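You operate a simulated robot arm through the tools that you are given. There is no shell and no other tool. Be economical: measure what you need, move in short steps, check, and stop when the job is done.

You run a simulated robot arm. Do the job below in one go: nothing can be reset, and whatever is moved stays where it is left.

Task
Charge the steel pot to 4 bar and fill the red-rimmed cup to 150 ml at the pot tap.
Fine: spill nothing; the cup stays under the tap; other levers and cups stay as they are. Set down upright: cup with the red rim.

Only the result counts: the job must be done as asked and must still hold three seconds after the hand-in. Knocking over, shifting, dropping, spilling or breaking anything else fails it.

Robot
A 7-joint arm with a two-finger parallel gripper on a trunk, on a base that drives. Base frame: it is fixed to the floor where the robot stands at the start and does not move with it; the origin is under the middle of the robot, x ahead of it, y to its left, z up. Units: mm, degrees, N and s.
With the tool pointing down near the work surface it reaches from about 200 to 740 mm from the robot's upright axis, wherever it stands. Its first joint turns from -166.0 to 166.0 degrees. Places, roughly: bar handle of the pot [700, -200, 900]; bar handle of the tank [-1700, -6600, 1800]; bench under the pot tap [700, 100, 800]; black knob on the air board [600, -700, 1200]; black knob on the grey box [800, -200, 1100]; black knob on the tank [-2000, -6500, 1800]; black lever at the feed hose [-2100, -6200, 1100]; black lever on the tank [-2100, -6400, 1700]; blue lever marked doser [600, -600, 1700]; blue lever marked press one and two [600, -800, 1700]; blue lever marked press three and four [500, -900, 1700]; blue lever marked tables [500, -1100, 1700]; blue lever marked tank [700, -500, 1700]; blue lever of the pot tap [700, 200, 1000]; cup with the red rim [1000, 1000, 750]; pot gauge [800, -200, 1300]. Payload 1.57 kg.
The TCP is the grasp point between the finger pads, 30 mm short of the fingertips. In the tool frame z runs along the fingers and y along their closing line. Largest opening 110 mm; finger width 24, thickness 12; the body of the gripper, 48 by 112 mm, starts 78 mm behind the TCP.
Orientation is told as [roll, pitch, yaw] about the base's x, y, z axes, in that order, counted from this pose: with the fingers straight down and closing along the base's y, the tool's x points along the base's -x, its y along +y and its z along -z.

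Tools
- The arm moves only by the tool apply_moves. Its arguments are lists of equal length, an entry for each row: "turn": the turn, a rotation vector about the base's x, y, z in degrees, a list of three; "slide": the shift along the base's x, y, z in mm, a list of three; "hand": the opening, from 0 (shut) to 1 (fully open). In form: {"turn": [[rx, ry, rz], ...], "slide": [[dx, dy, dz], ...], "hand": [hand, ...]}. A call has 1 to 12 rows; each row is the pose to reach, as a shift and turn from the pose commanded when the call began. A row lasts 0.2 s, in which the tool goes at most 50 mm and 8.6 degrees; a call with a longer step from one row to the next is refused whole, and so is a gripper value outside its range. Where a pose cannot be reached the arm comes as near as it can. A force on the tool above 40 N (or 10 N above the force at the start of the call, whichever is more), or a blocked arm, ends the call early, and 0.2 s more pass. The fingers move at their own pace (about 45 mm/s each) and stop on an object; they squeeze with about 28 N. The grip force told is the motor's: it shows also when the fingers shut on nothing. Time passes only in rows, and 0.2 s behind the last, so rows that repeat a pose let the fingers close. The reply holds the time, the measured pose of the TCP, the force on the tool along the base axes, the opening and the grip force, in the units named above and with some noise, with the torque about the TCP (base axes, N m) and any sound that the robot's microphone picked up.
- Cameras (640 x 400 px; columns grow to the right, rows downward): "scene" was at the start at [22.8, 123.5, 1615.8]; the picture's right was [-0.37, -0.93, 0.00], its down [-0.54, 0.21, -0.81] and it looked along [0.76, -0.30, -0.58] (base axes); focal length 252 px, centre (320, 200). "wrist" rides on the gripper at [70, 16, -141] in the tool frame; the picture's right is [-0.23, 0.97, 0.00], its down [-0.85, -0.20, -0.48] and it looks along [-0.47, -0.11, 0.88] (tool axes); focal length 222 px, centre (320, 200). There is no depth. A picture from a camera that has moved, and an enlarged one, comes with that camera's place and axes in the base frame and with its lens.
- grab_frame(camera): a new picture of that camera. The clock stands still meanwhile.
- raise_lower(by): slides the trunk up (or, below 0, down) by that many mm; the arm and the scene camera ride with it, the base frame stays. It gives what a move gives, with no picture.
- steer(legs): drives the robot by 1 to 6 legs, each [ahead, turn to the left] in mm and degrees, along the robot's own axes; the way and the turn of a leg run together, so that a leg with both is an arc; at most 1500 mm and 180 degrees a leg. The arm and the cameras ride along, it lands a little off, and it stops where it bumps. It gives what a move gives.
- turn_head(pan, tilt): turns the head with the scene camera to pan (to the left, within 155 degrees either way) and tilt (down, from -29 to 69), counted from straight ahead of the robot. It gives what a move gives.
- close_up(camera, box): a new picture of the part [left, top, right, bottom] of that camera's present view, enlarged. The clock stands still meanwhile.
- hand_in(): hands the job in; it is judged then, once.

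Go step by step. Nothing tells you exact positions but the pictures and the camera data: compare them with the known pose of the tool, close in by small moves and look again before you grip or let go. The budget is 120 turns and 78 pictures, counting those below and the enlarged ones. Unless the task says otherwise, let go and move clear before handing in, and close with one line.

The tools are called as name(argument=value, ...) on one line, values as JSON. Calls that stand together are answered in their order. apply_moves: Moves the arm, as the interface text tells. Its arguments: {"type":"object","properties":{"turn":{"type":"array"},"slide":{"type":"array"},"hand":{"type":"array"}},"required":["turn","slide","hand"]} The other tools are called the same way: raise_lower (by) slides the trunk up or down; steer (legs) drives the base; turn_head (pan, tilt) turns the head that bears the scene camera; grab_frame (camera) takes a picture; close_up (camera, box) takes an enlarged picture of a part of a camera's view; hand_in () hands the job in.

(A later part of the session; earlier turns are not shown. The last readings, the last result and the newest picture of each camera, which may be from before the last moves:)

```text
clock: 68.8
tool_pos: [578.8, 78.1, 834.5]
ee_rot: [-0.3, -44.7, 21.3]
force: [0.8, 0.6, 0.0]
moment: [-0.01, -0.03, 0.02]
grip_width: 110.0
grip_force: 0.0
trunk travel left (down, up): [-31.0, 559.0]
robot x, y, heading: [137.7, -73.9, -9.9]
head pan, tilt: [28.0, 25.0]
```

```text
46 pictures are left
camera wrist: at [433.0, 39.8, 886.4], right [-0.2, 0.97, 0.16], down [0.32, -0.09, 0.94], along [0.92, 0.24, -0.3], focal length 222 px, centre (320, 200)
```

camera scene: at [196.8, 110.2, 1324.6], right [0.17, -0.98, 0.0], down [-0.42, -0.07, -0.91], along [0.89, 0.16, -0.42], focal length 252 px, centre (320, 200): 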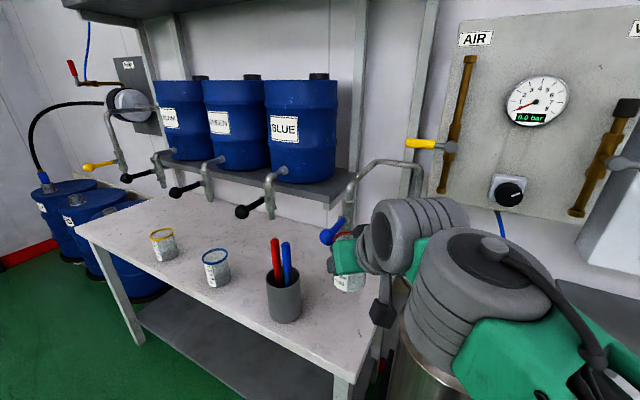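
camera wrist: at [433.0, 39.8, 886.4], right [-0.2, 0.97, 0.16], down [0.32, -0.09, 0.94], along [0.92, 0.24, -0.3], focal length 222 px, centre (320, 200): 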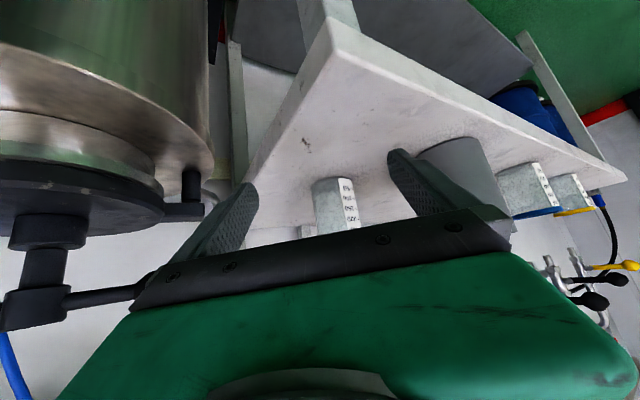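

The cup stands upright under the tap. Now for the air: I raise the trunk, back off and drive round to the right side of the pot, keeping the arm clear.

steer(legs=[[-250, 0]])

raise_lower(by=350)

steer(legs=[[0, 123], [-520, 0], [0, -103]])

turn_head(pan=10, tilt=20)

grab_frame(camera="scene")

```text
clock: 70.7
tool_pos: [330.3, 120.8, 835.0]
ee_rot: [-0.1, -44.8, 21.1]
force: [-0.2, 0.4, -0.3]
moment: [0.01, -0.03, -0.03]
grip_width: 110.2
grip_force: 0.0
trunk travel left (down, up): [-31.0, 559.0]
robot x, y, heading: [-109.5, -27.7, -9.9]
head pan, tilt: [28.0, 25.0]
```

```text
clock: 74.1
tool_pos: [329.9, 121.2, 1185.4]
ee_rot: [-0.2, -44.9, 21.1]
force: [0.0, -0.1, 0.7]
moment: [0.0, -0.03, 0.0]
grip_width: 109.9
grip_force: 0.0
trunk travel left (down, up): [-381.0, 209.0]
robot x, y, heading: [-106.7, -26.6, -9.9]
head pan, tilt: [28.0, 25.0]
```

```text
clock: 86.4
tool_pos: [438.3, -233.8, 1184.6]
ee_rot: [-0.2, -44.8, 42.1]
force: [0.1, -0.2, 0.2]
moment: [-0.01, 0.0, -0.01]
grip_width: 110.0
grip_force: 0.1
trunk travel left (down, up): [-381.0, 209.0]
robot x, y, heading: [76.1, -531.4, 11.0]
head pan, tilt: [28.0, 25.0]
```

```text
clock: 87.2
tool_pos: [438.8, -235.3, 1186.2]
ee_rot: [0.0, -44.7, 42.1]
force: [-0.3, 0.4, 0.0]
moment: [0.0, -0.01, 0.0]
grip_width: 109.8
grip_force: 0.2
trunk travel left (down, up): [-381.0, 209.0]
robot x, y, heading: [79.1, -530.9, 11.0]
head pan, tilt: [10.0, 20.0]
```

```text
45 pictures are left
camera scene: at [78.8, -355.4, 1483.7], right [0.36, -0.93, 0.0], down [-0.32, -0.12, -0.94], along [0.88, 0.34, -0.34], focal length 252 px, centre (320, 200)
```

scene: 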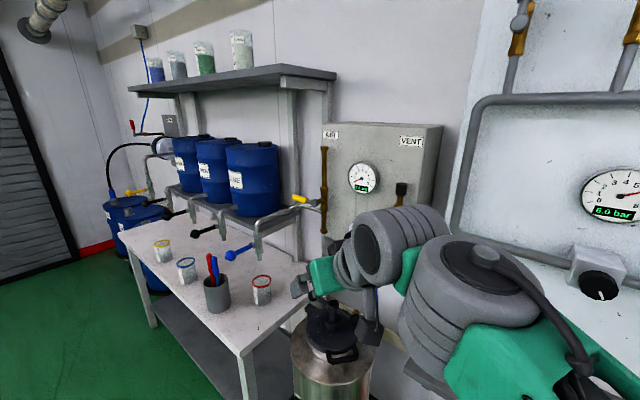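

From here I see the cup under the tap and the AIR/VENT box. I now try turning the tool sideways so that it points level at the wall with vertical closing.

apply_moves(turn=[[-6.2, -4.25, -1], [-12.4, -8.5, -2], [-18.6, -12.75, -3], [-24.8, -17, -3.9], [-31, -21.25, -4.9], [-37.2, -25.5, -5.9]], slide=[[7, -13, 3], [14, -26, 6], [21, -39, 9], [28, -52, 12], [36, -66, 14], [45, -80, 15]], hand=[1, 1, 1, 1, 1, 1])

```text
clock: 88.7
tool_pos: [482.9, -315.4, 1201.1]
ee_rot: [-52.6, -27.1, 68.7]
force: [-1.0, 1.2, -0.5]
moment: [0.01, 0.01, 0.03]
grip_width: 110.2
grip_force: 0.0
trunk travel left (down, up): [-381.0, 209.0]
robot x, y, heading: [78.9, -534.2, 11.0]
head pan, tilt: [10.0, 20.0]
```

Works smoothly; I complete the second half of the turn.

apply_moves(turn=[[-6.2, -4.25, -1], [-12.4, -8.5, -2], [-18.6, -12.75, -3], [-24.8, -17, -3.9], [-31, -21.25, -4.9], [-37.2, -25.5, -5.9]], slide=[[7, -13, 3], [14, -26, 6], [21, -39, 9], [28, -52, 12], [36, -66, 14], [45, -80, 15]], hand=[1, 1, 1, 1, 1, 1])

grab_frame(camera="wrist")

grab_frame(camera="scene")

```text
clock: 90.0
tool_pos: [537.8, -397.2, 1218.6]
ee_rot: [-87.5, -1.6, 72.3]
force: [-0.8, -0.5, -0.7]
moment: [-0.03, 0.0, 0.02]
grip_width: 109.9
grip_force: 0.0
out of reach, approached as far as the arm can: row 3, 4, 5, 6
trunk travel left (down, up): [-381.0, 209.0]
robot x, y, heading: [81.2, -531.5, 10.9]
head pan, tilt: [10.0, 20.0]
```

```text
44 pictures are left
camera wrist: at [381.2, -420.1, 1207.4], right [0.04, 0.26, -0.97], down [-0.19, 0.95, 0.24], along [0.98, 0.17, 0.08], focal length 222 px, centre (320, 200)
```

wrist: 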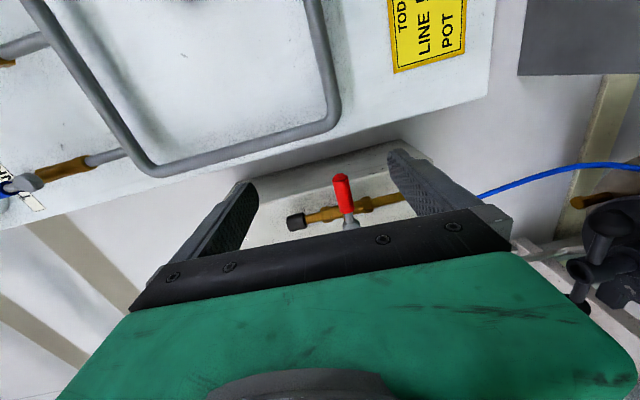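

```text
43 pictures are left
camera scene: at [78.7, -355.7, 1483.8], right [0.36, -0.93, 0.0], down [-0.32, -0.12, -0.94], along [0.88, 0.34, -0.34], focal length 252 px, centre (320, 200)
```

scene: 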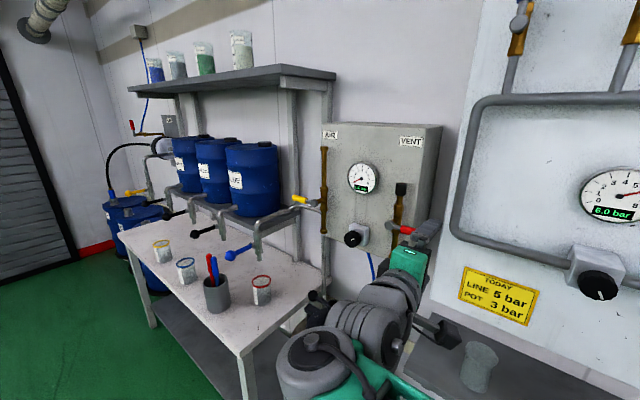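

The tool now points level at the wall. I zoom in on the two knobs to compare their marks before deciding on the order.

close_up(camera="scene", box=[310, 120, 450, 260])

close_up(camera="scene", box=[540, 150, 640, 310])

```text
2.86 times, centred on (380, 190) of scene
camera zoom: at [78.7, -355.7, 1483.8], right [0.36, -0.93, 0.0], down [-0.32, -0.12, -0.94], along [0.88, 0.34, -0.34], focal length 719 px, centre (149, 229)
```

zoom: 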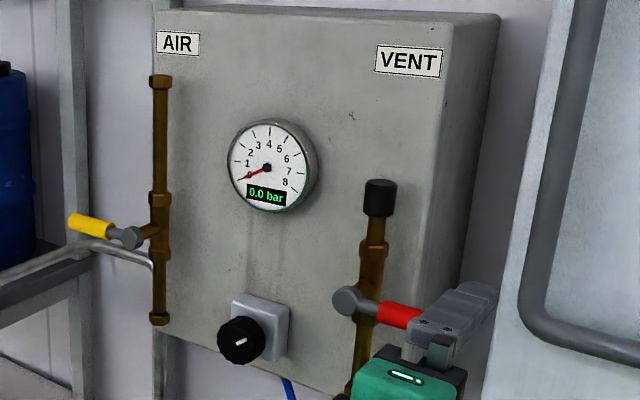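

```text
2.50 times, centred on (590, 230) of scene
camera zoom: at [78.7, -355.7, 1483.8], right [0.36, -0.93, 0.0], down [-0.32, -0.12, -0.94], along [0.88, 0.34, -0.34], focal length 629 px, centre (-355, 125)
```

zoom: 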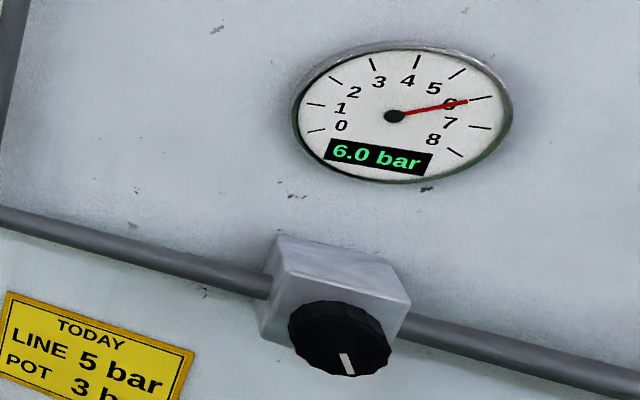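

The pot knob stands around 70° and the line knob around 170° at 6 bar, so the pot regulator is likely set well under 4. I'll open AIR first: drive nearer to it.

steer(legs=[[0, 50], [200, 0], [0, -50]])

turn_head(pan=15, tilt=20)

grab_frame(camera="scene")

grab_frame(camera="wrist")

```text
clock: 94.7
tool_pos: [383.3, 74.5, 1218.4]
ee_rot: [-87.4, -1.7, 119.6]
force: [0.0, -0.2, 0.4]
moment: [-0.04, 0.0, 0.01]
grip_width: 109.9
grip_force: 0.1
trunk travel left (down, up): [-381.0, 209.0]
robot x, y, heading: [171.2, -351.8, 59.3]
head pan, tilt: [10.0, 20.0]
stopped in leg 3: the robot was blocked; the commanded pose is now the measured one
```

```text
clock: 95.3
tool_pos: [383.2, 72.8, 1219.6]
ee_rot: [-87.4, -1.7, 119.5]
force: [-0.2, 0.4, -0.4]
moment: [-0.04, -0.01, -0.03]
grip_width: 109.9
grip_force: 0.1
trunk travel left (down, up): [-381.0, 209.0]
robot x, y, heading: [167.6, -355.6, 59.4]
head pan, tilt: [15.0, 20.0]
```

```text
40 pictures are left
camera scene: at [31.6, -235.5, 1483.8], right [0.96, -0.27, 0.0], down [-0.09, -0.33, -0.94], along [0.25, 0.9, -0.34], focal length 252 px, centre (320, 200)
```

scene: 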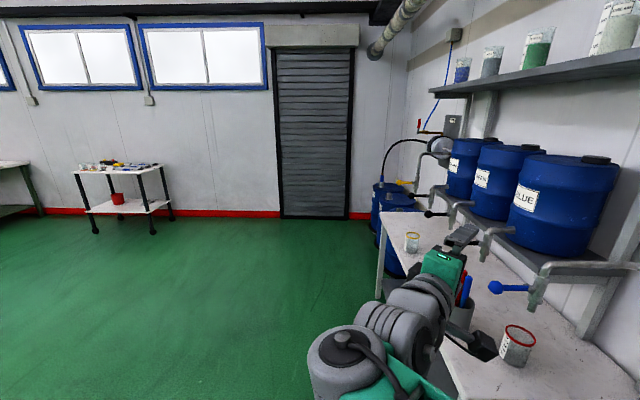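

```text
39 pictures are left
camera wrist: at [293.4, -56.6, 1207.3], right [-0.16, 0.2, -0.97], down [-0.83, 0.51, 0.25], along [0.54, 0.84, 0.08], focal length 222 px, centre (320, 200)
```

wrist: 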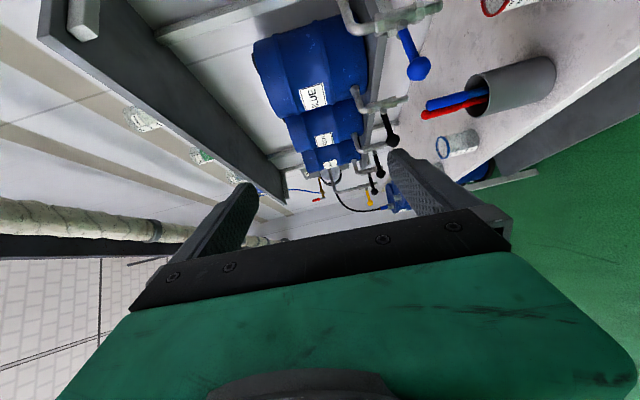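

The base bumped, probably on the pot stool's corner, so I back off and take a spot further out from the stool.

steer(legs=[[-130, 0], [0, 46], [172, 0], [0, -95]])

raise_lower(by=130)

turn_head(pan=5, tilt=30)

grab_frame(camera="scene")

```text
clock: 103.9
tool_pos: [528.5, -208.7, 1219.7]
ee_rot: [-87.5, -1.8, 67.2]
force: [1.1, -0.3, 0.2]
moment: [-0.03, 0.02, 0.0]
grip_width: 110.0
grip_force: 0.0
trunk travel left (down, up): [-381.0, 209.0]
robot x, y, heading: [59.2, -298.4, 7.1]
head pan, tilt: [15.0, 20.0]
```

```text
clock: 105.5
tool_pos: [529.0, -209.8, 1348.5]
ee_rot: [-87.4, -1.7, 67.2]
force: [0.0, 0.5, -0.3]
moment: [0.0, 0.01, 0.04]
grip_width: 109.8
grip_force: 0.1
trunk travel left (down, up): [-511.0, 79.0]
robot x, y, heading: [62.7, -296.4, 7.0]
head pan, tilt: [15.0, 20.0]
```

```text
clock: 106.2
tool_pos: [528.5, -207.9, 1348.7]
ee_rot: [-87.3, -1.7, 67.2]
force: [0.8, 1.0, -0.2]
moment: [0.01, -0.02, -0.02]
grip_width: 110.2
grip_force: 0.2
trunk travel left (down, up): [-511.0, 79.0]
robot x, y, heading: [59.1, -299.5, 6.9]
head pan, tilt: [5.0, 30.0]
```

```text
38 pictures are left
camera scene: at [70.8, -133.0, 1597.7], right [0.21, -0.98, 0.0], down [-0.49, -0.1, -0.87], along [0.85, 0.18, -0.5], focal length 252 px, centre (320, 200)
```

scene: 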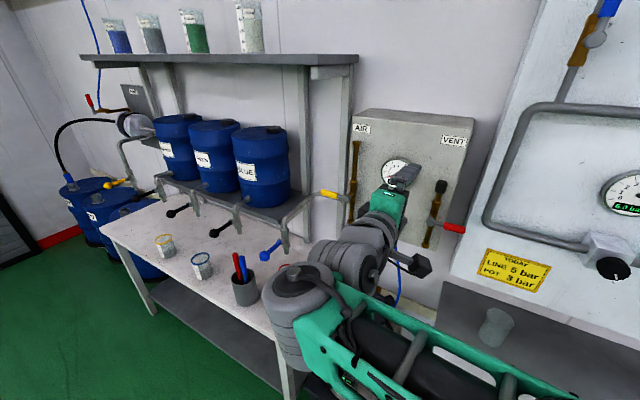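

I'm clear now. The AIR handle is at about (791,-13,1203); I bring the open fingers to 85 mm in front of it.

apply_moves(turn=[[0, 0, 0], [0, 0, 0], [0, 0, 1], [0, 0, 1], [0, 0, 2], [0, 0, 3], [0, 0, 3]], slide=[[25, 32, -21], [50, 64, -42], [75, 96, -63], [100, 129, -84], [125, 161, -105], [150, 193, -126], [177, 226, -145]], hand=[1, 1, 1, 1, 1, 1, 1])

grab_frame(camera="wrist")

close_up(camera="scene", box=[280, 90, 480, 270])

```text
clock: 107.8
tool_pos: [705.6, 19.7, 1205.1]
ee_rot: [-87.4, -1.7, 70.3]
force: [1.3, -0.2, 0.1]
moment: [-0.03, 0.0, 0.02]
grip_width: 110.2
grip_force: 0.1
trunk travel left (down, up): [-511.0, 79.0]
robot x, y, heading: [59.0, -297.5, 6.8]
head pan, tilt: [5.0, 30.0]
```

```text
37 pictures are left
camera wrist: at [549.2, 2.1, 1193.1], right [0.05, 0.26, -0.97], down [-0.15, 0.96, 0.25], along [0.99, 0.14, 0.08], focal length 222 px, centre (320, 200)
```

wrist: 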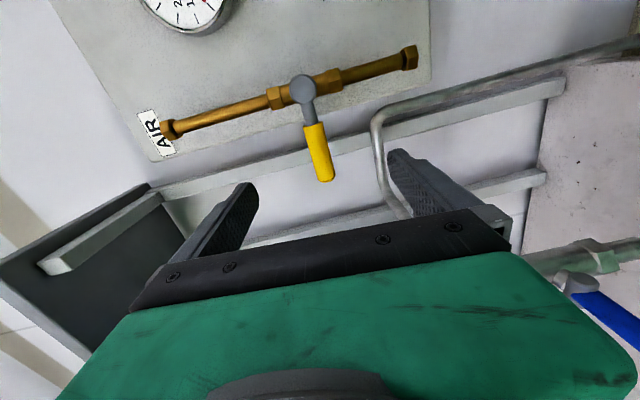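

```text
2.22 times, centred on (380, 180) of scene
camera zoom: at [71.2, -132.4, 1597.6], right [0.21, -0.98, 0.0], down [-0.49, -0.1, -0.87], along [0.85, 0.18, -0.5], focal length 559 px, centre (187, 244)
```

zoom: 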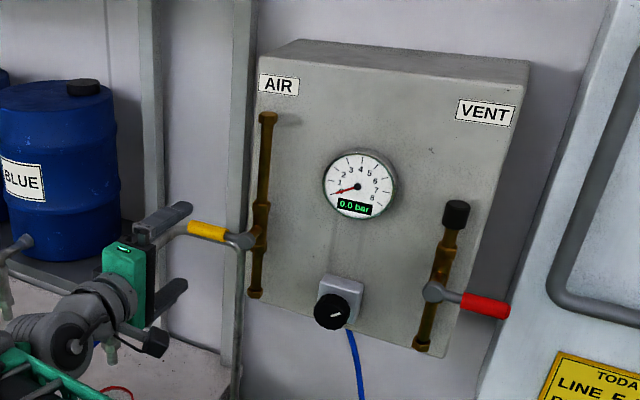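

The handle lies nicely between the finger lines. I narrow the fingers a bit and move in further, then look again.

apply_moves(turn=[[0, 0, 0], [0, 0, 0], [0, 0, 0]], slide=[[25, -12, -2], [50, -24, -3], [72, -32, -4]], hand=[0.7, 0.7, 0.7])

grab_frame(camera="wrist")

```text
clock: 108.6
tool_pos: [775.8, -11.2, 1199.7]
ee_rot: [-87.5, -1.8, 70.3]
force: [-0.3, -0.4, 0.5]
moment: [-0.02, 0.03, -0.02]
grip_width: 76.9
grip_force: 0.0
trunk travel left (down, up): [-511.0, 79.0]
robot x, y, heading: [59.4, -295.1, 7.1]
head pan, tilt: [5.0, 30.0]
```

```text
35 pictures are left
camera wrist: at [619.7, -30.0, 1187.5], right [0.05, 0.26, -0.97], down [-0.15, 0.96, 0.25], along [0.99, 0.14, 0.08], focal length 222 px, centre (320, 200)
```

wrist: 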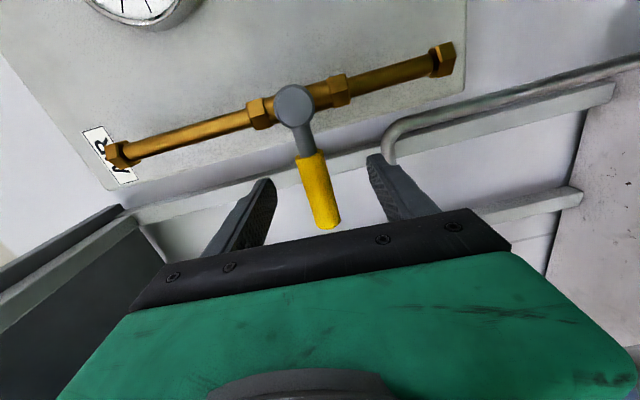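

Parallax puts the handle right at the grasp point, between the fingers. I test pushing it down gently.

apply_moves(turn=[[0, 0, 0], [0, 0, 0], [0, 0, 0], [0, 0, 0], [0, 0, 0]], slide=[[0, 0, -10], [0, 0, -20], [0, 0, -28], [0, 0, -36], [0, -2, -44]], hand=[0.7, 0.7, 0.7, 0.7, 0.7])

grab_frame(camera="wrist")

```text
clock: 109.8
tool_pos: [775.4, -13.7, 1161.4]
ee_rot: [-87.9, -2.1, 70.5]
force: [12.0, 10.7, 25.5]
moment: [-0.96, 0.37, 0.34]
grip_width: 99.1
grip_force: 12.1
trunk travel left (down, up): [-511.0, 79.0]
robot x, y, heading: [58.1, -299.2, 7.1]
head pan, tilt: [5.0, 30.0]
```

```text
34 pictures are left
camera wrist: at [619.1, -31.2, 1148.4], right [0.05, 0.26, -0.96], down [-0.16, 0.96, 0.25], along [0.99, 0.14, 0.09], focal length 222 px, centre (320, 200)
```

wrist: 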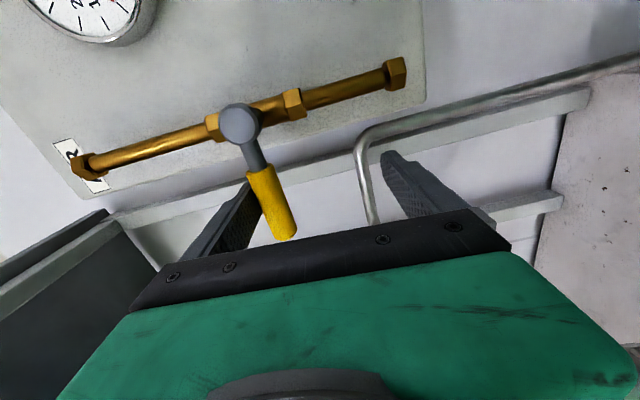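

Downward is resisted (25 N and the fingers are pushed apart), so I go back and push it up instead.

apply_moves(turn=[[0, 0, 0], [0, 0, 0], [0, 0, 0], [0, 0, 0], [0, 0, 0], [0, 0, 0], [0, 0, 0], [0, 0, 0]], slide=[[0, 0, 15], [0, 0, 30], [0, 1, 44], [0, 1, 54], [0, 1, 64], [0, 1, 72], [0, 0, 80], [0, -2, 88]], hand=[0.7, 0.7, 0.7, 0.7, 0.7, 0.7, 0.7, 0.7])

grab_frame(camera="wrist")

```text
clock: 111.6
tool_pos: [778.0, -14.9, 1242.7]
ee_rot: [-87.3, -1.7, 70.4]
force: [0.4, 5.3, -5.9]
moment: [0.3, -0.03, 0.07]
grip_width: 81.8
grip_force: 2.7
trunk travel left (down, up): [-511.0, 79.0]
robot x, y, heading: [56.4, -298.6, 7.3]
head pan, tilt: [5.0, 30.0]
```

```text
33 pictures are left
camera wrist: at [619.8, -32.8, 1231.8], right [0.04, 0.26, -0.97], down [-0.16, 0.96, 0.25], along [0.99, 0.14, 0.08], focal length 222 px, centre (320, 200)
```

wrist: 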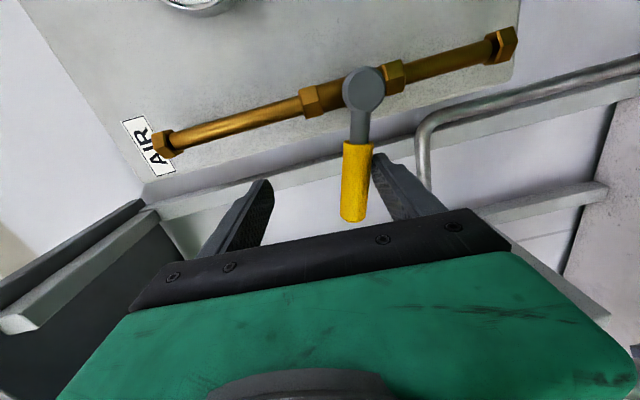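

Upward it turns easily (about 20° so far). I follow the arc, turning the tool along with the lever.

apply_moves(turn=[[7.1, -2.3, 0], [14.2, -4.7, 0], [21.4, -7, 0], [28.5, -9.3, 0], [35.6, -11.6, 0], [42.7, -14, 0], [49.9, -16.3, 0], [57, -18.6, 0], [64.1, -20.9, 0], [68.4, -22.3, 0]], slide=[[-6, -4.5, 7.4], [-12, -9, 14], [-17, -15, 19.7], [-20, -23, 24.3], [-22.5, -31, 27.8], [-25, -40, 30], [-28, -49, 31.3], [-31, -58, 31.2], [-34, -67, 29.8], [-36, -72, 28.4]], hand=[0.7, 0.7, 0.7, 0.7, 0.7, 0.7, 0.7, 0.7, 0.7, 0.7])

grab_frame(camera="scene")

```text
clock: 113.8
tool_pos: [741.3, -89.6, 1273.1]
ee_rot: [-81.7, -73.7, 65.9]
force: [1.6, 4.3, -1.7]
moment: [0.01, 0.03, 0.02]
grip_width: 81.0
grip_force: 2.9
trunk travel left (down, up): [-511.0, 79.0]
robot x, y, heading: [59.3, -295.3, 7.0]
head pan, tilt: [5.0, 30.0]
```

```text
32 pictures are left
camera scene: at [71.5, -132.2, 1597.6], right [0.21, -0.98, 0.0], down [-0.49, -0.1, -0.87], along [0.85, 0.18, -0.5], focal length 252 px, centre (320, 200)
```

scene: 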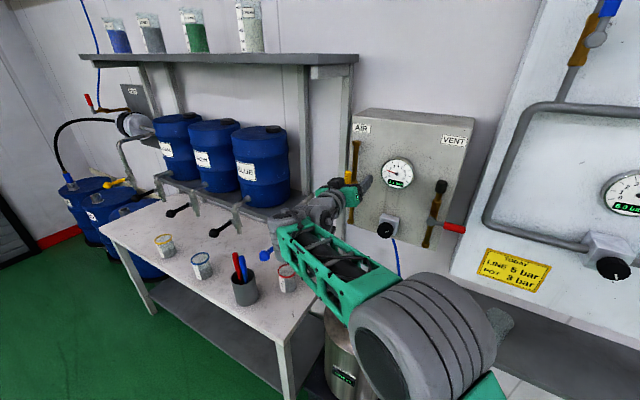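

Great, the lever is upright and the gauge moves. I zoom in on the gauge.

close_up(camera="scene", box=[330, 110, 470, 250])

```text
2.86 times, centred on (400, 180) of scene
camera zoom: at [71.5, -132.2, 1597.6], right [0.21, -0.98, 0.0], down [-0.49, -0.1, -0.87], along [0.85, 0.18, -0.5], focal length 719 px, centre (91, 257)
```

zoom: 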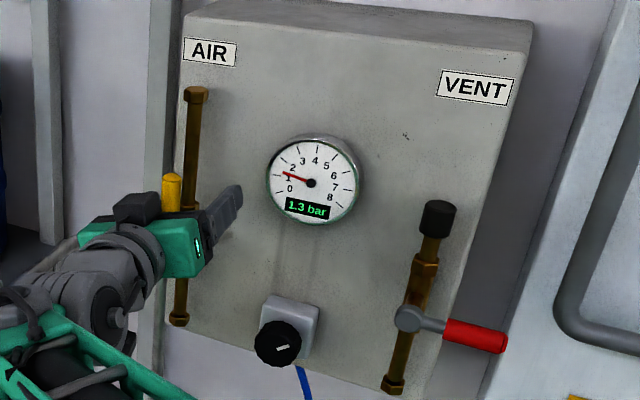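

AIR is open and the pot shows 1.3 bar. I back off from the lever, turn the tool back and check the gauge again.

apply_moves(turn=[[0, 0, 0], [0, 0, 0], [0, 0, 0], [0, 0, 0]], slide=[[-20, 7, 0], [-45, 15, 0], [-80, 27, 0], [-120, 40, 0]], hand=[0.75, 0.8, 0.8, 0.8])

apply_moves(turn=[[-7.1, 2.3, 0], [-14.2, 4.7, 0], [-21.4, 7, 0], [-28.5, 9.3, 0], [-35.6, 11.6, 0], [-42.7, 14, 0], [-49.9, 16.3, 0], [-57, 18.6, 0], [-64.1, 20.9, 0], [-68.4, 22.3, 0]], slide=[[-9, -16, -5], [-18, -32, -10], [-27, -48, -15], [-36, -64, -20], [-45, -80, -25], [-54, -96, -30], [-63, -112, -35], [-72, -128, -40], [-81, -144, -45], [-90, -160, -50]], hand=[0.8, 0.8, 0.8, 0.8, 0.8, 0.8, 0.8, 0.8, 0.8, 0.8])

close_up(camera="scene", box=[330, 110, 470, 250])

```text
clock: 114.8
tool_pos: [620.5, -47.4, 1273.2]
ee_rot: [-81.8, -73.6, 66.0]
force: [0.5, 0.5, 0.5]
moment: [0.01, 0.01, -0.01]
grip_width: 88.0
grip_force: 0.0
trunk travel left (down, up): [-511.0, 79.0]
robot x, y, heading: [59.3, -298.9, 7.3]
head pan, tilt: [5.0, 30.0]
```

```text
clock: 117.0
tool_pos: [531.8, -211.5, 1225.6]
ee_rot: [-87.5, -1.7, 70.2]
force: [-0.4, 0.0, 0.3]
moment: [0.02, 0.03, -0.01]
grip_width: 87.9
grip_force: 0.1
trunk travel left (down, up): [-511.0, 79.0]
robot x, y, heading: [58.8, -301.9, 6.9]
head pan, tilt: [5.0, 30.0]
```

```text
2.86 times, centred on (400, 180) of scene
camera zoom: at [70.8, -133.2, 1597.7], right [0.21, -0.98, 0.0], down [-0.49, -0.1, -0.87], along [0.85, 0.18, -0.5], focal length 719 px, centre (91, 257)
```

zoom: 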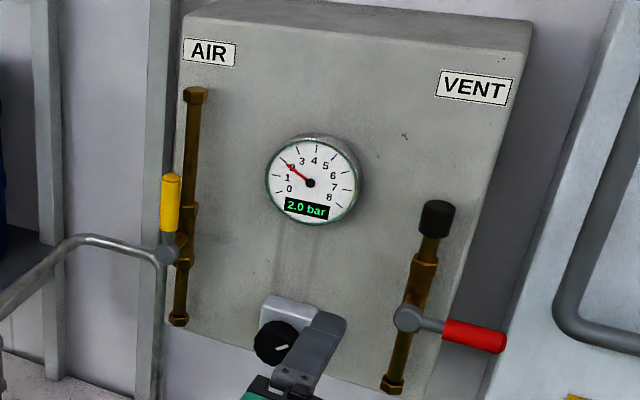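

It reads 2.0 bar, so the regulator needs to go up by about 2 bar. I drive to the spot for the knob.

steer(legs=[[0, 90], [-220, 0], [0, -87]])

turn_head(pan=12, tilt=25)

grab_frame(camera="scene")

```text
clock: 126.2
tool_pos: [556.5, -432.8, 1224.8]
ee_rot: [-87.3, -1.8, 69.7]
force: [-0.5, 0.3, -0.3]
moment: [0.03, -0.01, -0.03]
grip_width: 88.0
grip_force: 0.1
trunk travel left (down, up): [-511.0, 79.0]
robot x, y, heading: [83.4, -511.8, 6.7]
head pan, tilt: [5.0, 30.0]
```

```text
clock: 126.9
tool_pos: [556.3, -430.6, 1225.1]
ee_rot: [-87.3, -1.8, 69.8]
force: [-0.3, -0.3, -0.1]
moment: [0.01, 0.05, 0.03]
grip_width: 87.9
grip_force: 0.1
trunk travel left (down, up): [-511.0, 79.0]
robot x, y, heading: [81.9, -513.8, 6.6]
head pan, tilt: [12.0, 25.0]
```

```text
29 pictures are left
camera scene: at [93.8, -339.3, 1605.6], right [0.32, -0.95, 0.0], down [-0.4, -0.13, -0.91], along [0.86, 0.29, -0.42], focal length 252 px, centre (320, 200)
```

scene: 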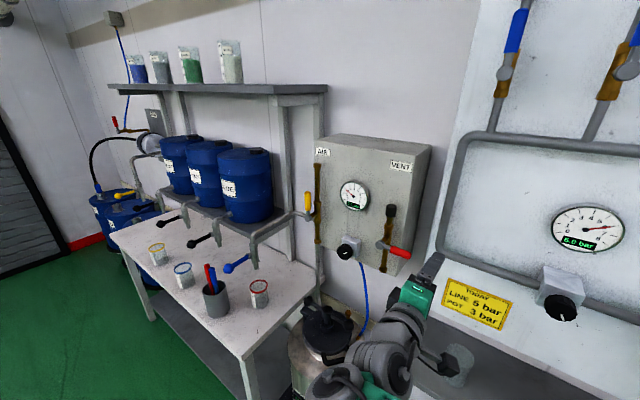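

I lower the hand below the VENT lever first, then move sideways to in front of the black knob.

apply_moves(turn=[[0, 0, 0], [0, 0, 0], [0, 0, 0], [0, 0, 0], [0, 0, 0], [0, 0, 0], [0, 0, 0], [0, 0, 0], [0, 0, 0]], slide=[[-5, 0, -40], [-10, 0, -80], [-10, 0, -119], [8, 44, -119], [26, 88, -119], [44, 132, -119], [62, 176, -119], [80, 220, -119], [96, 262, -119]], hand=[0.8, 0.8, 0.8, 0.8, 0.8, 0.8, 0.8, 0.8, 0.8])

grab_frame(camera="wrist")

```text
clock: 128.9
tool_pos: [655.3, -169.3, 1107.0]
ee_rot: [-87.2, -1.6, 70.2]
force: [0.6, 0.0, -0.8]
moment: [0.01, 0.03, 0.02]
grip_width: 87.9
grip_force: 0.1
out of reach, approached as far as the arm can: row 9
trunk travel left (down, up): [-511.0, 79.0]
robot x, y, heading: [84.0, -516.0, 6.8]
head pan, tilt: [12.0, 25.0]
```

```text
28 pictures are left
camera wrist: at [497.9, -187.3, 1095.8], right [0.04, 0.26, -0.97], down [-0.15, 0.96, 0.25], along [0.99, 0.14, 0.08], focal length 222 px, centre (320, 200)
```

wrist: 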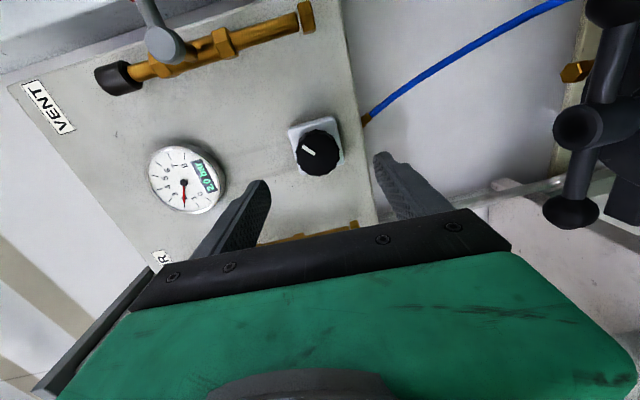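

The knob is straight ahead, but the arm is at the end of its reach. I retract, drive 110 mm closer, and re-approach.

apply_moves(turn=[[0, 0, 0], [0, 0, 0], [0, 0, 0]], slide=[[-33, -10, 0], [-66, -20, 0], [-100, -35, 0]], hand=[0.8, 0.8, 0.8])

steer(legs=[[110, 0]])

grab_frame(camera="wrist")

```text
clock: 129.7
tool_pos: [614.5, -217.8, 1105.2]
ee_rot: [-86.1, -1.9, 71.6]
force: [0.5, -0.5, 0.3]
moment: [0.0, -0.02, -0.05]
grip_width: 88.0
grip_force: 0.1
out of reach, approached as far as the arm can: row 1, 2, 3
trunk travel left (down, up): [-511.0, 79.0]
robot x, y, heading: [82.8, -517.2, 6.4]
head pan, tilt: [12.0, 25.0]
```

```text
clock: 130.9
tool_pos: [726.3, -205.4, 1106.1]
ee_rot: [-86.0, -1.8, 71.5]
force: [0.5, 0.1, 0.5]
moment: [0.01, -0.01, 0.04]
grip_width: 88.1
grip_force: 0.0
trunk travel left (down, up): [-511.0, 79.0]
robot x, y, heading: [194.5, -500.5, 6.7]
head pan, tilt: [12.0, 25.0]
```

```text
27 pictures are left
camera wrist: at [569.5, -227.3, 1097.6], right [0.02, 0.27, -0.96], down [-0.17, 0.95, 0.26], along [0.99, 0.16, 0.06], focal length 222 px, centre (320, 200)
```

wrist: 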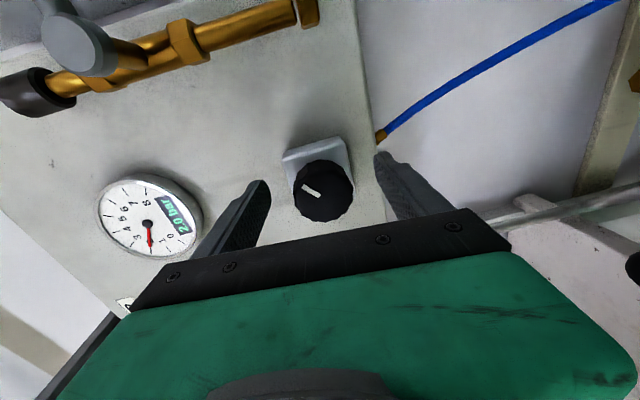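

The knob face is at about (775,-203,1106). I move in so the fingertips straddle it and check.

apply_moves(turn=[[0, 0, 0], [0, 0, 0]], slide=[[20, 3, 0], [38, 6, 0]], hand=[0.8, 0.8])

grab_frame(camera="wrist")

```text
clock: 131.5
tool_pos: [765.1, -199.8, 1105.0]
ee_rot: [-86.0, -1.7, 71.5]
force: [-0.5, -0.9, 0.9]
moment: [-0.02, 0.01, -0.03]
grip_width: 87.9
grip_force: 0.1
trunk travel left (down, up): [-511.0, 79.0]
robot x, y, heading: [195.2, -500.9, 6.6]
head pan, tilt: [12.0, 25.0]
```

```text
26 pictures are left
camera wrist: at [608.1, -220.0, 1096.7], right [0.02, 0.27, -0.96], down [-0.17, 0.95, 0.26], along [0.99, 0.16, 0.06], focal length 222 px, centre (320, 200)
```

wrist: 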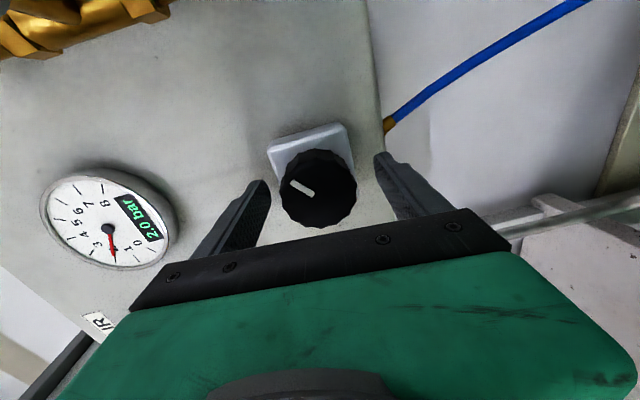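

Aligned well on the knob. I close the fingers on it.

apply_moves(turn=[[0, 0, 0], [0, 0, 0], [0, 0, 0], [0, 0, 0], [0, 0, 0]], slide=[[0, 0, 0], [0, 0, 0], [0, 0, 0], [0, 0, 0], [0, 0, 0]], hand=[0.6, 0.4, 0.3, 0.3, 0.3])

```text
clock: 132.7
tool_pos: [764.3, -198.4, 1107.0]
ee_rot: [-86.1, -2.0, 71.6]
force: [7.7, 2.1, 12.3]
moment: [-0.69, -0.49, 0.04]
grip_width: 61.2
grip_force: 39.9
trunk travel left (down, up): [-511.0, 79.0]
robot x, y, heading: [194.9, -505.2, 6.4]
head pan, tilt: [12.0, 25.0]
```

Gripped at 61 mm with a small upward load. I shift up 2 mm and turn 12° clockwise as a trial.

apply_moves(turn=[[0, 0, 0], [5.7, -1.9, 0], [11.4, -3.7, 0], [11.4, -3.7, 0]], slide=[[0, 0, 2], [0, 0, 2], [0, 0, 2], [0, 0, 2]], hand=[0.3, 0.3, 0.3, 0.3])

close_up(camera="wrist", box=[20, 100, 420, 280])

```text
clock: 133.7
tool_pos: [763.9, -199.4, 1106.8]
ee_rot: [-85.9, -13.5, 71.4]
force: [3.4, 1.2, 0.2]
moment: [-4.27, 0.28, 0.71]
grip_width: 68.1
grip_force: 45.1
trunk travel left (down, up): [-511.0, 79.0]
robot x, y, heading: [195.2, -504.4, 6.6]
head pan, tilt: [12.0, 25.0]
```

```text
1.60 times, centred on (220, 190) of wrist
camera zoom: at [608.2, -217.1, 1084.9], right [0.08, 0.45, -0.89], down [-0.19, 0.88, 0.43], along [0.98, 0.14, 0.15], focal length 355 px, centre (480, 216)
```

zoom: 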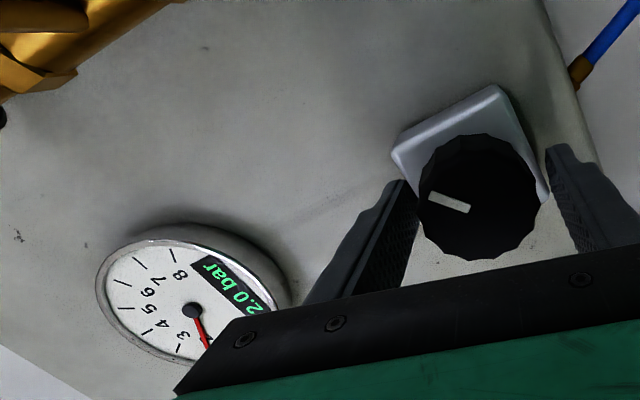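

The torque and widening show the fingertips had the square block, not the knob. I turn back, open, retreat 10 mm and grip again.

apply_moves(turn=[[-5.7, 1.9, 0], [-11.4, 3.7, 0], [-11.4, 3.7, 0], [-11.4, 3.7, 0], [-11.4, 3.7, 0]], slide=[[0, 0, 0], [0, 0, 0], [0, 0, 0], [-5, 1.5, 0], [-10, 3, 0]], hand=[0.5, 0.75, 0.75, 0.75, 0.75])

apply_moves(turn=[[0, 0, 0], [0, 0, 0], [0, 0, 0], [0, 0, 0], [0, 0, 0], [0, 0, 0]], slide=[[0, 0, 0], [0, 0, 0], [0, 0, 0], [0, 0, 0], [0, 0, 0], [0, 0, 0]], hand=[0.6, 0.4, 0.3, 0.3, 0.3, 0.3])

close_up(camera="wrist", box=[20, 100, 420, 280])

```text
clock: 134.9
tool_pos: [755.3, -197.2, 1107.9]
ee_rot: [-86.1, -1.9, 71.4]
force: [0.2, -0.2, -0.5]
moment: [0.01, -0.02, -0.01]
grip_width: 82.5
grip_force: 0.2
trunk travel left (down, up): [-511.0, 79.0]
robot x, y, heading: [192.6, -504.7, 6.8]
head pan, tilt: [12.0, 25.0]
```

```text
clock: 136.3
tool_pos: [755.7, -197.3, 1106.8]
ee_rot: [-85.9, -1.6, 71.5]
force: [-8.7, -3.4, -19.5]
moment: [-0.7, 0.9, 0.06]
grip_width: 60.5
grip_force: 45.3
trunk travel left (down, up): [-511.0, 79.0]
robot x, y, heading: [192.3, -502.6, 6.6]
head pan, tilt: [12.0, 25.0]
```

```text
1.60 times, centred on (220, 190) of wrist
camera zoom: at [598.5, -217.9, 1099.3], right [0.02, 0.26, -0.96], down [-0.17, 0.95, 0.26], along [0.99, 0.16, 0.06], focal length 355 px, centre (480, 216)
```

zoom: 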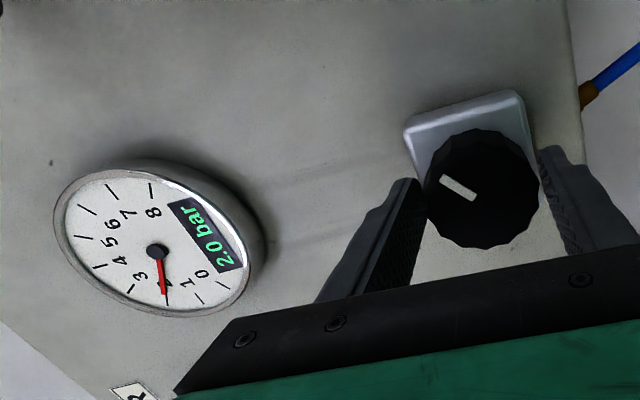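

I shift down 1 mm to balance the load and try turning again.

apply_moves(turn=[[0, 0, 0], [5.7, -1.9, 0], [11.4, -3.7, 0], [14.2, -4.7, 0]], slide=[[0, 0, -1.5], [0, 0, -1.5], [0, 0, -1.5], [0, 0, -1.5]], hand=[0.3, 0.3, 0.3, 0.3])

close_up(camera="wrist", box=[20, 100, 420, 280])

```text
clock: 137.3
tool_pos: [754.7, -197.4, 1107.6]
ee_rot: [-86.0, -16.6, 71.5]
force: [-2.2, -7.3, -9.8]
moment: [-4.7, 1.3, -0.23]
grip_width: 69.3
grip_force: 44.7
trunk travel left (down, up): [-511.0, 79.0]
robot x, y, heading: [195.1, -503.1, 6.5]
head pan, tilt: [12.0, 25.0]
```

```text
1.60 times, centred on (220, 190) of wrist
camera zoom: at [599.8, -213.7, 1081.3], right [0.09, 0.49, -0.87], down [-0.2, 0.86, 0.47], along [0.98, 0.13, 0.18], focal length 355 px, centre (480, 216)
```

zoom: 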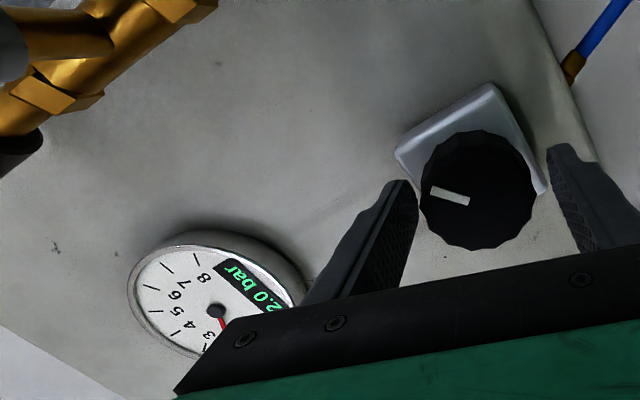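

Still on the block; the knob is nearer to me. I turn back, open, and retreat 20 mm more before closing.

apply_moves(turn=[[-5.7, 1.9, 0], [-11.4, 3.7, 0], [-14.2, 4.7, 0], [-14.2, 4.7, 0], [-14.2, 4.7, 0], [-14.2, 4.7, 0]], slide=[[0, 0, 0], [0, 0, 0], [0, 0, 0], [0, 0, 0], [-9, 3, 0], [-19, 6, 0]], hand=[0.5, 0.75, 0.75, 0.75, 0.75, 0.75])

apply_moves(turn=[[0, 0, 0], [0, 0, 0], [0, 0, 0], [0, 0, 0], [0, 0, 0], [0, 0, 0]], slide=[[0, 0, 0], [0, 0, 0], [0, 0, 0], [0, 0, 0], [0, 0, 0], [0, 0, 0]], hand=[0.6, 0.4, 0.3, 0.3, 0.3, 0.3])

```text
clock: 138.7
tool_pos: [735.3, -191.6, 1106.8]
ee_rot: [-86.0, -1.9, 71.4]
force: [0.2, -0.2, 0.7]
moment: [0.02, 0.01, -0.01]
grip_width: 82.6
grip_force: 0.1
trunk travel left (down, up): [-511.0, 79.0]
robot x, y, heading: [195.5, -500.2, 6.5]
head pan, tilt: [12.0, 25.0]
```

```text
clock: 140.1
tool_pos: [735.1, -190.7, 1107.3]
ee_rot: [-86.1, -1.8, 71.5]
force: [1.1, -1.1, 0.5]
moment: [-0.28, -0.82, -0.08]
grip_width: 48.8
grip_force: 45.2
trunk travel left (down, up): [-511.0, 79.0]
robot x, y, heading: [197.3, -500.6, 6.5]
head pan, tilt: [12.0, 25.0]
```

Now 48.8 mm: that is the knob itself. I turn it 26° clockwise and read the gauge.

apply_moves(turn=[[6.2, -2, 0], [12.4, -4, 0], [18.5, -6.1, 0], [24.7, -8.1, 0], [24.7, -8.1, 0], [24.7, -8.1, 0]], slide=[[0, 0, 0], [0, 0, 0], [0, 0, 0], [0, 0, 0], [0, 0, 0], [0, 0, 0]], hand=[0.3, 0.3, 0.3, 0.3, 0.3, 0.3])

close_up(camera="wrist", box=[20, 100, 420, 280])

```text
clock: 141.5
tool_pos: [735.6, -191.5, 1108.7]
ee_rot: [-86.0, -27.9, 71.4]
force: [2.0, -3.5, 18.1]
moment: [-0.5, -1.34, -0.84]
grip_width: 48.5
grip_force: 44.8
trunk travel left (down, up): [-511.0, 79.0]
robot x, y, heading: [194.9, -500.9, 6.5]
head pan, tilt: [12.0, 25.0]
```

```text
1.60 times, centred on (220, 190) of wrist
camera zoom: at [581.2, -202.4, 1070.7], right [0.15, 0.64, -0.75], down [-0.23, 0.76, 0.61], along [0.96, 0.09, 0.26], focal length 355 px, centre (480, 216)
```

zoom: 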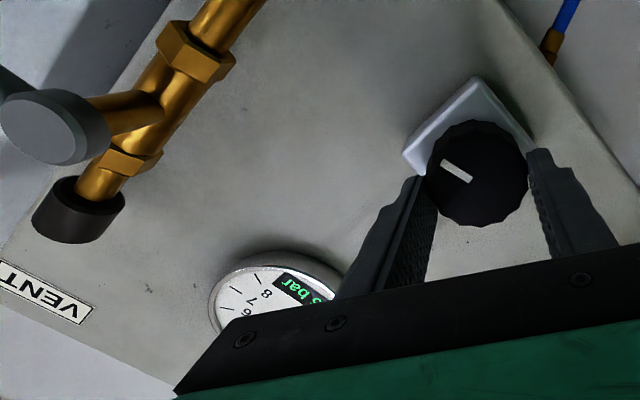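

The knob turned with the fingers. I read the gauge with the head camera.

close_up(camera="scene", box=[290, 120, 430, 260])

```text
2.86 times, centred on (360, 190) of scene
camera zoom: at [204.8, -327.7, 1606.0], right [0.32, -0.95, 0.0], down [-0.4, -0.13, -0.91], along [0.86, 0.29, -0.42], focal length 719 px, centre (206, 229)
```

zoom: 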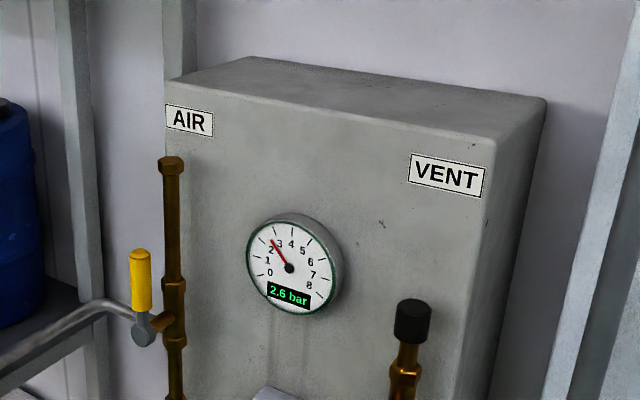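

It reads 2.6 and may still be rising. I hold for two seconds and read again.

apply_moves(turn=[[0, 0, 0], [0, 0, 0], [0, 0, 0], [0, 0, 0], [0, 0, 0], [0, 0, 0], [0, 0, 0], [0, 0, 0], [0, 0, 0], [0, 0, 0]], slide=[[0, 0, 1], [0, 0, 1], [0, 0, 1], [0, 0, 1], [0, 0, 1], [0, 0, 1], [0, 0, 1], [0, 0, 1], [0, 0, 1], [0, 0, 1]], hand=[0.3, 0.3, 0.3, 0.3, 0.3, 0.3, 0.3, 0.3, 0.3, 0.3])

close_up(camera="scene", box=[330, 190, 370, 230])

```text
clock: 143.7
tool_pos: [736.1, -191.7, 1109.6]
ee_rot: [-86.0, -28.0, 71.4]
force: [7.0, -5.1, 20.4]
moment: [-0.49, -1.14, -0.54]
grip_width: 48.8
grip_force: 45.2
trunk travel left (down, up): [-511.0, 79.0]
robot x, y, heading: [193.5, -503.3, 6.4]
head pan, tilt: [12.0, 25.0]
```

```text
10.00 times, centred on (350, 210) of scene
camera zoom: at [205.4, -328.1, 1605.9], right [0.32, -0.95, 0.0], down [-0.4, -0.13, -0.91], along [0.86, 0.29, -0.42], focal length 2515 px, centre (20, 100)
```

zoom: 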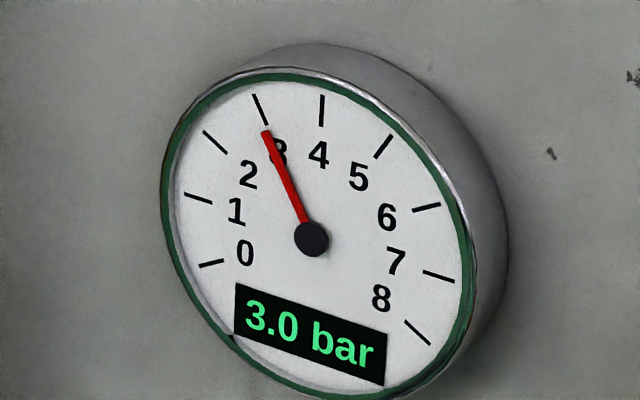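

3.0 bar after 26°, so about 26° per bar. I turn another 23°, wait, and read.

apply_moves(turn=[[5.5, -1.8, 0], [10.9, -3.6, 0], [16.4, -5.3, 0], [21.9, -7.1, 0], [21.9, -7.1, 0], [21.9, -7.1, 0], [21.9, -7.1, 0], [21.9, -7.1, 0], [21.9, -7.1, 0], [21.9, -7.1, 0], [21.9, -7.1, 0], [21.9, -7.1, 0]], slide=[[0, 0, -2], [0, 0, -2], [0, 0, -2], [0, 0, -2], [0, 0, -2], [0, 0, -2], [0, 0, -2], [0, 0, -2], [0, 0, -2], [0, 0, -2], [0, 0, -2], [0, 0, -2]], hand=[0.3, 0.3, 0.3, 0.3, 0.3, 0.3, 0.3, 0.3, 0.3, 0.3, 0.3, 0.3])

apply_moves(turn=[[0, 0, 0], [0, 0, 0], [0, 0, 0], [0, 0, 0], [0, 0, 0], [0, 0, 0], [0, 0, 0], [0, 0, 0], [0, 0, 0], [0, 0, 0]], slide=[[0, 0, 0], [0, 0, 0], [0, 0, 0], [0, 0, 0], [0, 0, 0], [0, 0, 0], [0, 0, 0], [0, 0, 0], [0, 0, 0], [0, 0, 0]], hand=[0.3, 0.3, 0.3, 0.3, 0.3, 0.3, 0.3, 0.3, 0.3, 0.3])

close_up(camera="scene", box=[330, 190, 370, 230])

```text
clock: 145.2
tool_pos: [735.1, -193.9, 1111.3]
ee_rot: [-86.5, -51.3, 71.5]
force: [-8.6, -3.9, 3.6]
moment: [-0.43, -1.21, -1.79]
grip_width: 48.6
grip_force: 44.4
trunk travel left (down, up): [-511.0, 79.0]
robot x, y, heading: [191.9, -505.1, 6.6]
head pan, tilt: [12.0, 25.0]
stopped in row 7: the force on the tool passed its limit at 40 N (the readings are from after the stop); the commanded pose is now the measured one
```

```text
clock: 147.4
tool_pos: [733.5, -194.0, 1110.4]
ee_rot: [-86.4, -51.3, 71.5]
force: [-7.7, -10.6, 7.8]
moment: [-0.33, -0.64, -1.07]
grip_width: 48.2
grip_force: 45.7
trunk travel left (down, up): [-511.0, 79.0]
robot x, y, heading: [188.5, -507.4, 6.6]
head pan, tilt: [12.0, 25.0]
```

```text
10.00 times, centred on (350, 210) of scene
camera zoom: at [204.3, -328.5, 1605.9], right [0.32, -0.95, 0.0], down [-0.4, -0.13, -0.91], along [0.86, 0.29, -0.42], focal length 2515 px, centre (20, 100)
```

zoom: 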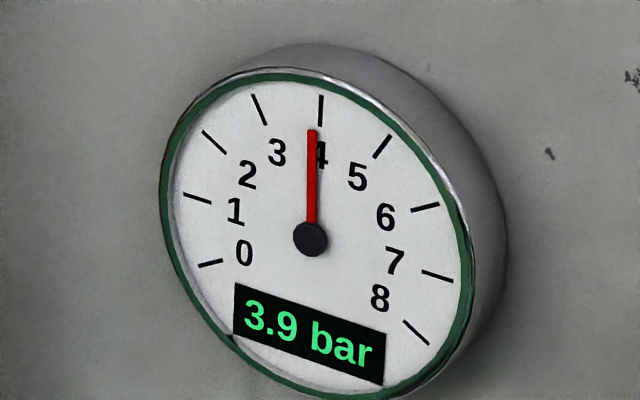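

3.9 bar. I nudge 3° more and wait.

apply_moves(turn=[[1.4, -0.5, 0], [2.8, -0.9, 0], [2.8, -0.9, 0], [2.8, -0.9, 0], [2.8, -0.9, 0], [2.8, -0.9, 0], [2.8, -0.9, 0], [2.8, -0.9, 0], [2.8, -0.9, 0], [2.8, -0.9, 0]], slide=[[0, 0, 0], [0, 0, 0], [0, 0, 0], [0, 0, 0], [0, 0, 0], [0, 0, 0], [0, 0, 0], [0, 0, 0], [0, 0, 0], [0, 0, 0]], hand=[0.3, 0.3, 0.3, 0.3, 0.3, 0.3, 0.3, 0.3, 0.3, 0.3])

close_up(camera="scene", box=[330, 190, 370, 230])

```text
clock: 149.6
tool_pos: [735.2, -196.2, 1109.6]
ee_rot: [-86.3, -54.2, 71.4]
force: [-14.2, -14.6, 1.8]
moment: [-0.27, -0.52, -1.3]
grip_width: 48.3
grip_force: 45.3
trunk travel left (down, up): [-511.0, 79.0]
robot x, y, heading: [194.4, -505.5, 6.4]
head pan, tilt: [12.0, 25.0]
```

```text
10.00 times, centred on (350, 210) of scene
camera zoom: at [203.8, -328.9, 1605.9], right [0.32, -0.95, 0.0], down [-0.4, -0.13, -0.91], along [0.86, 0.29, -0.42], focal length 2515 px, centre (20, 100)
```

zoom: 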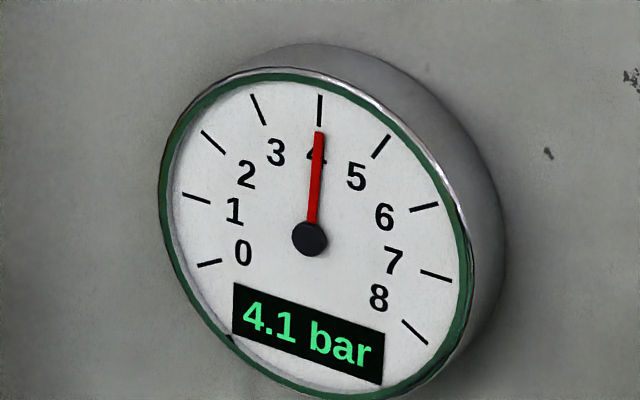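

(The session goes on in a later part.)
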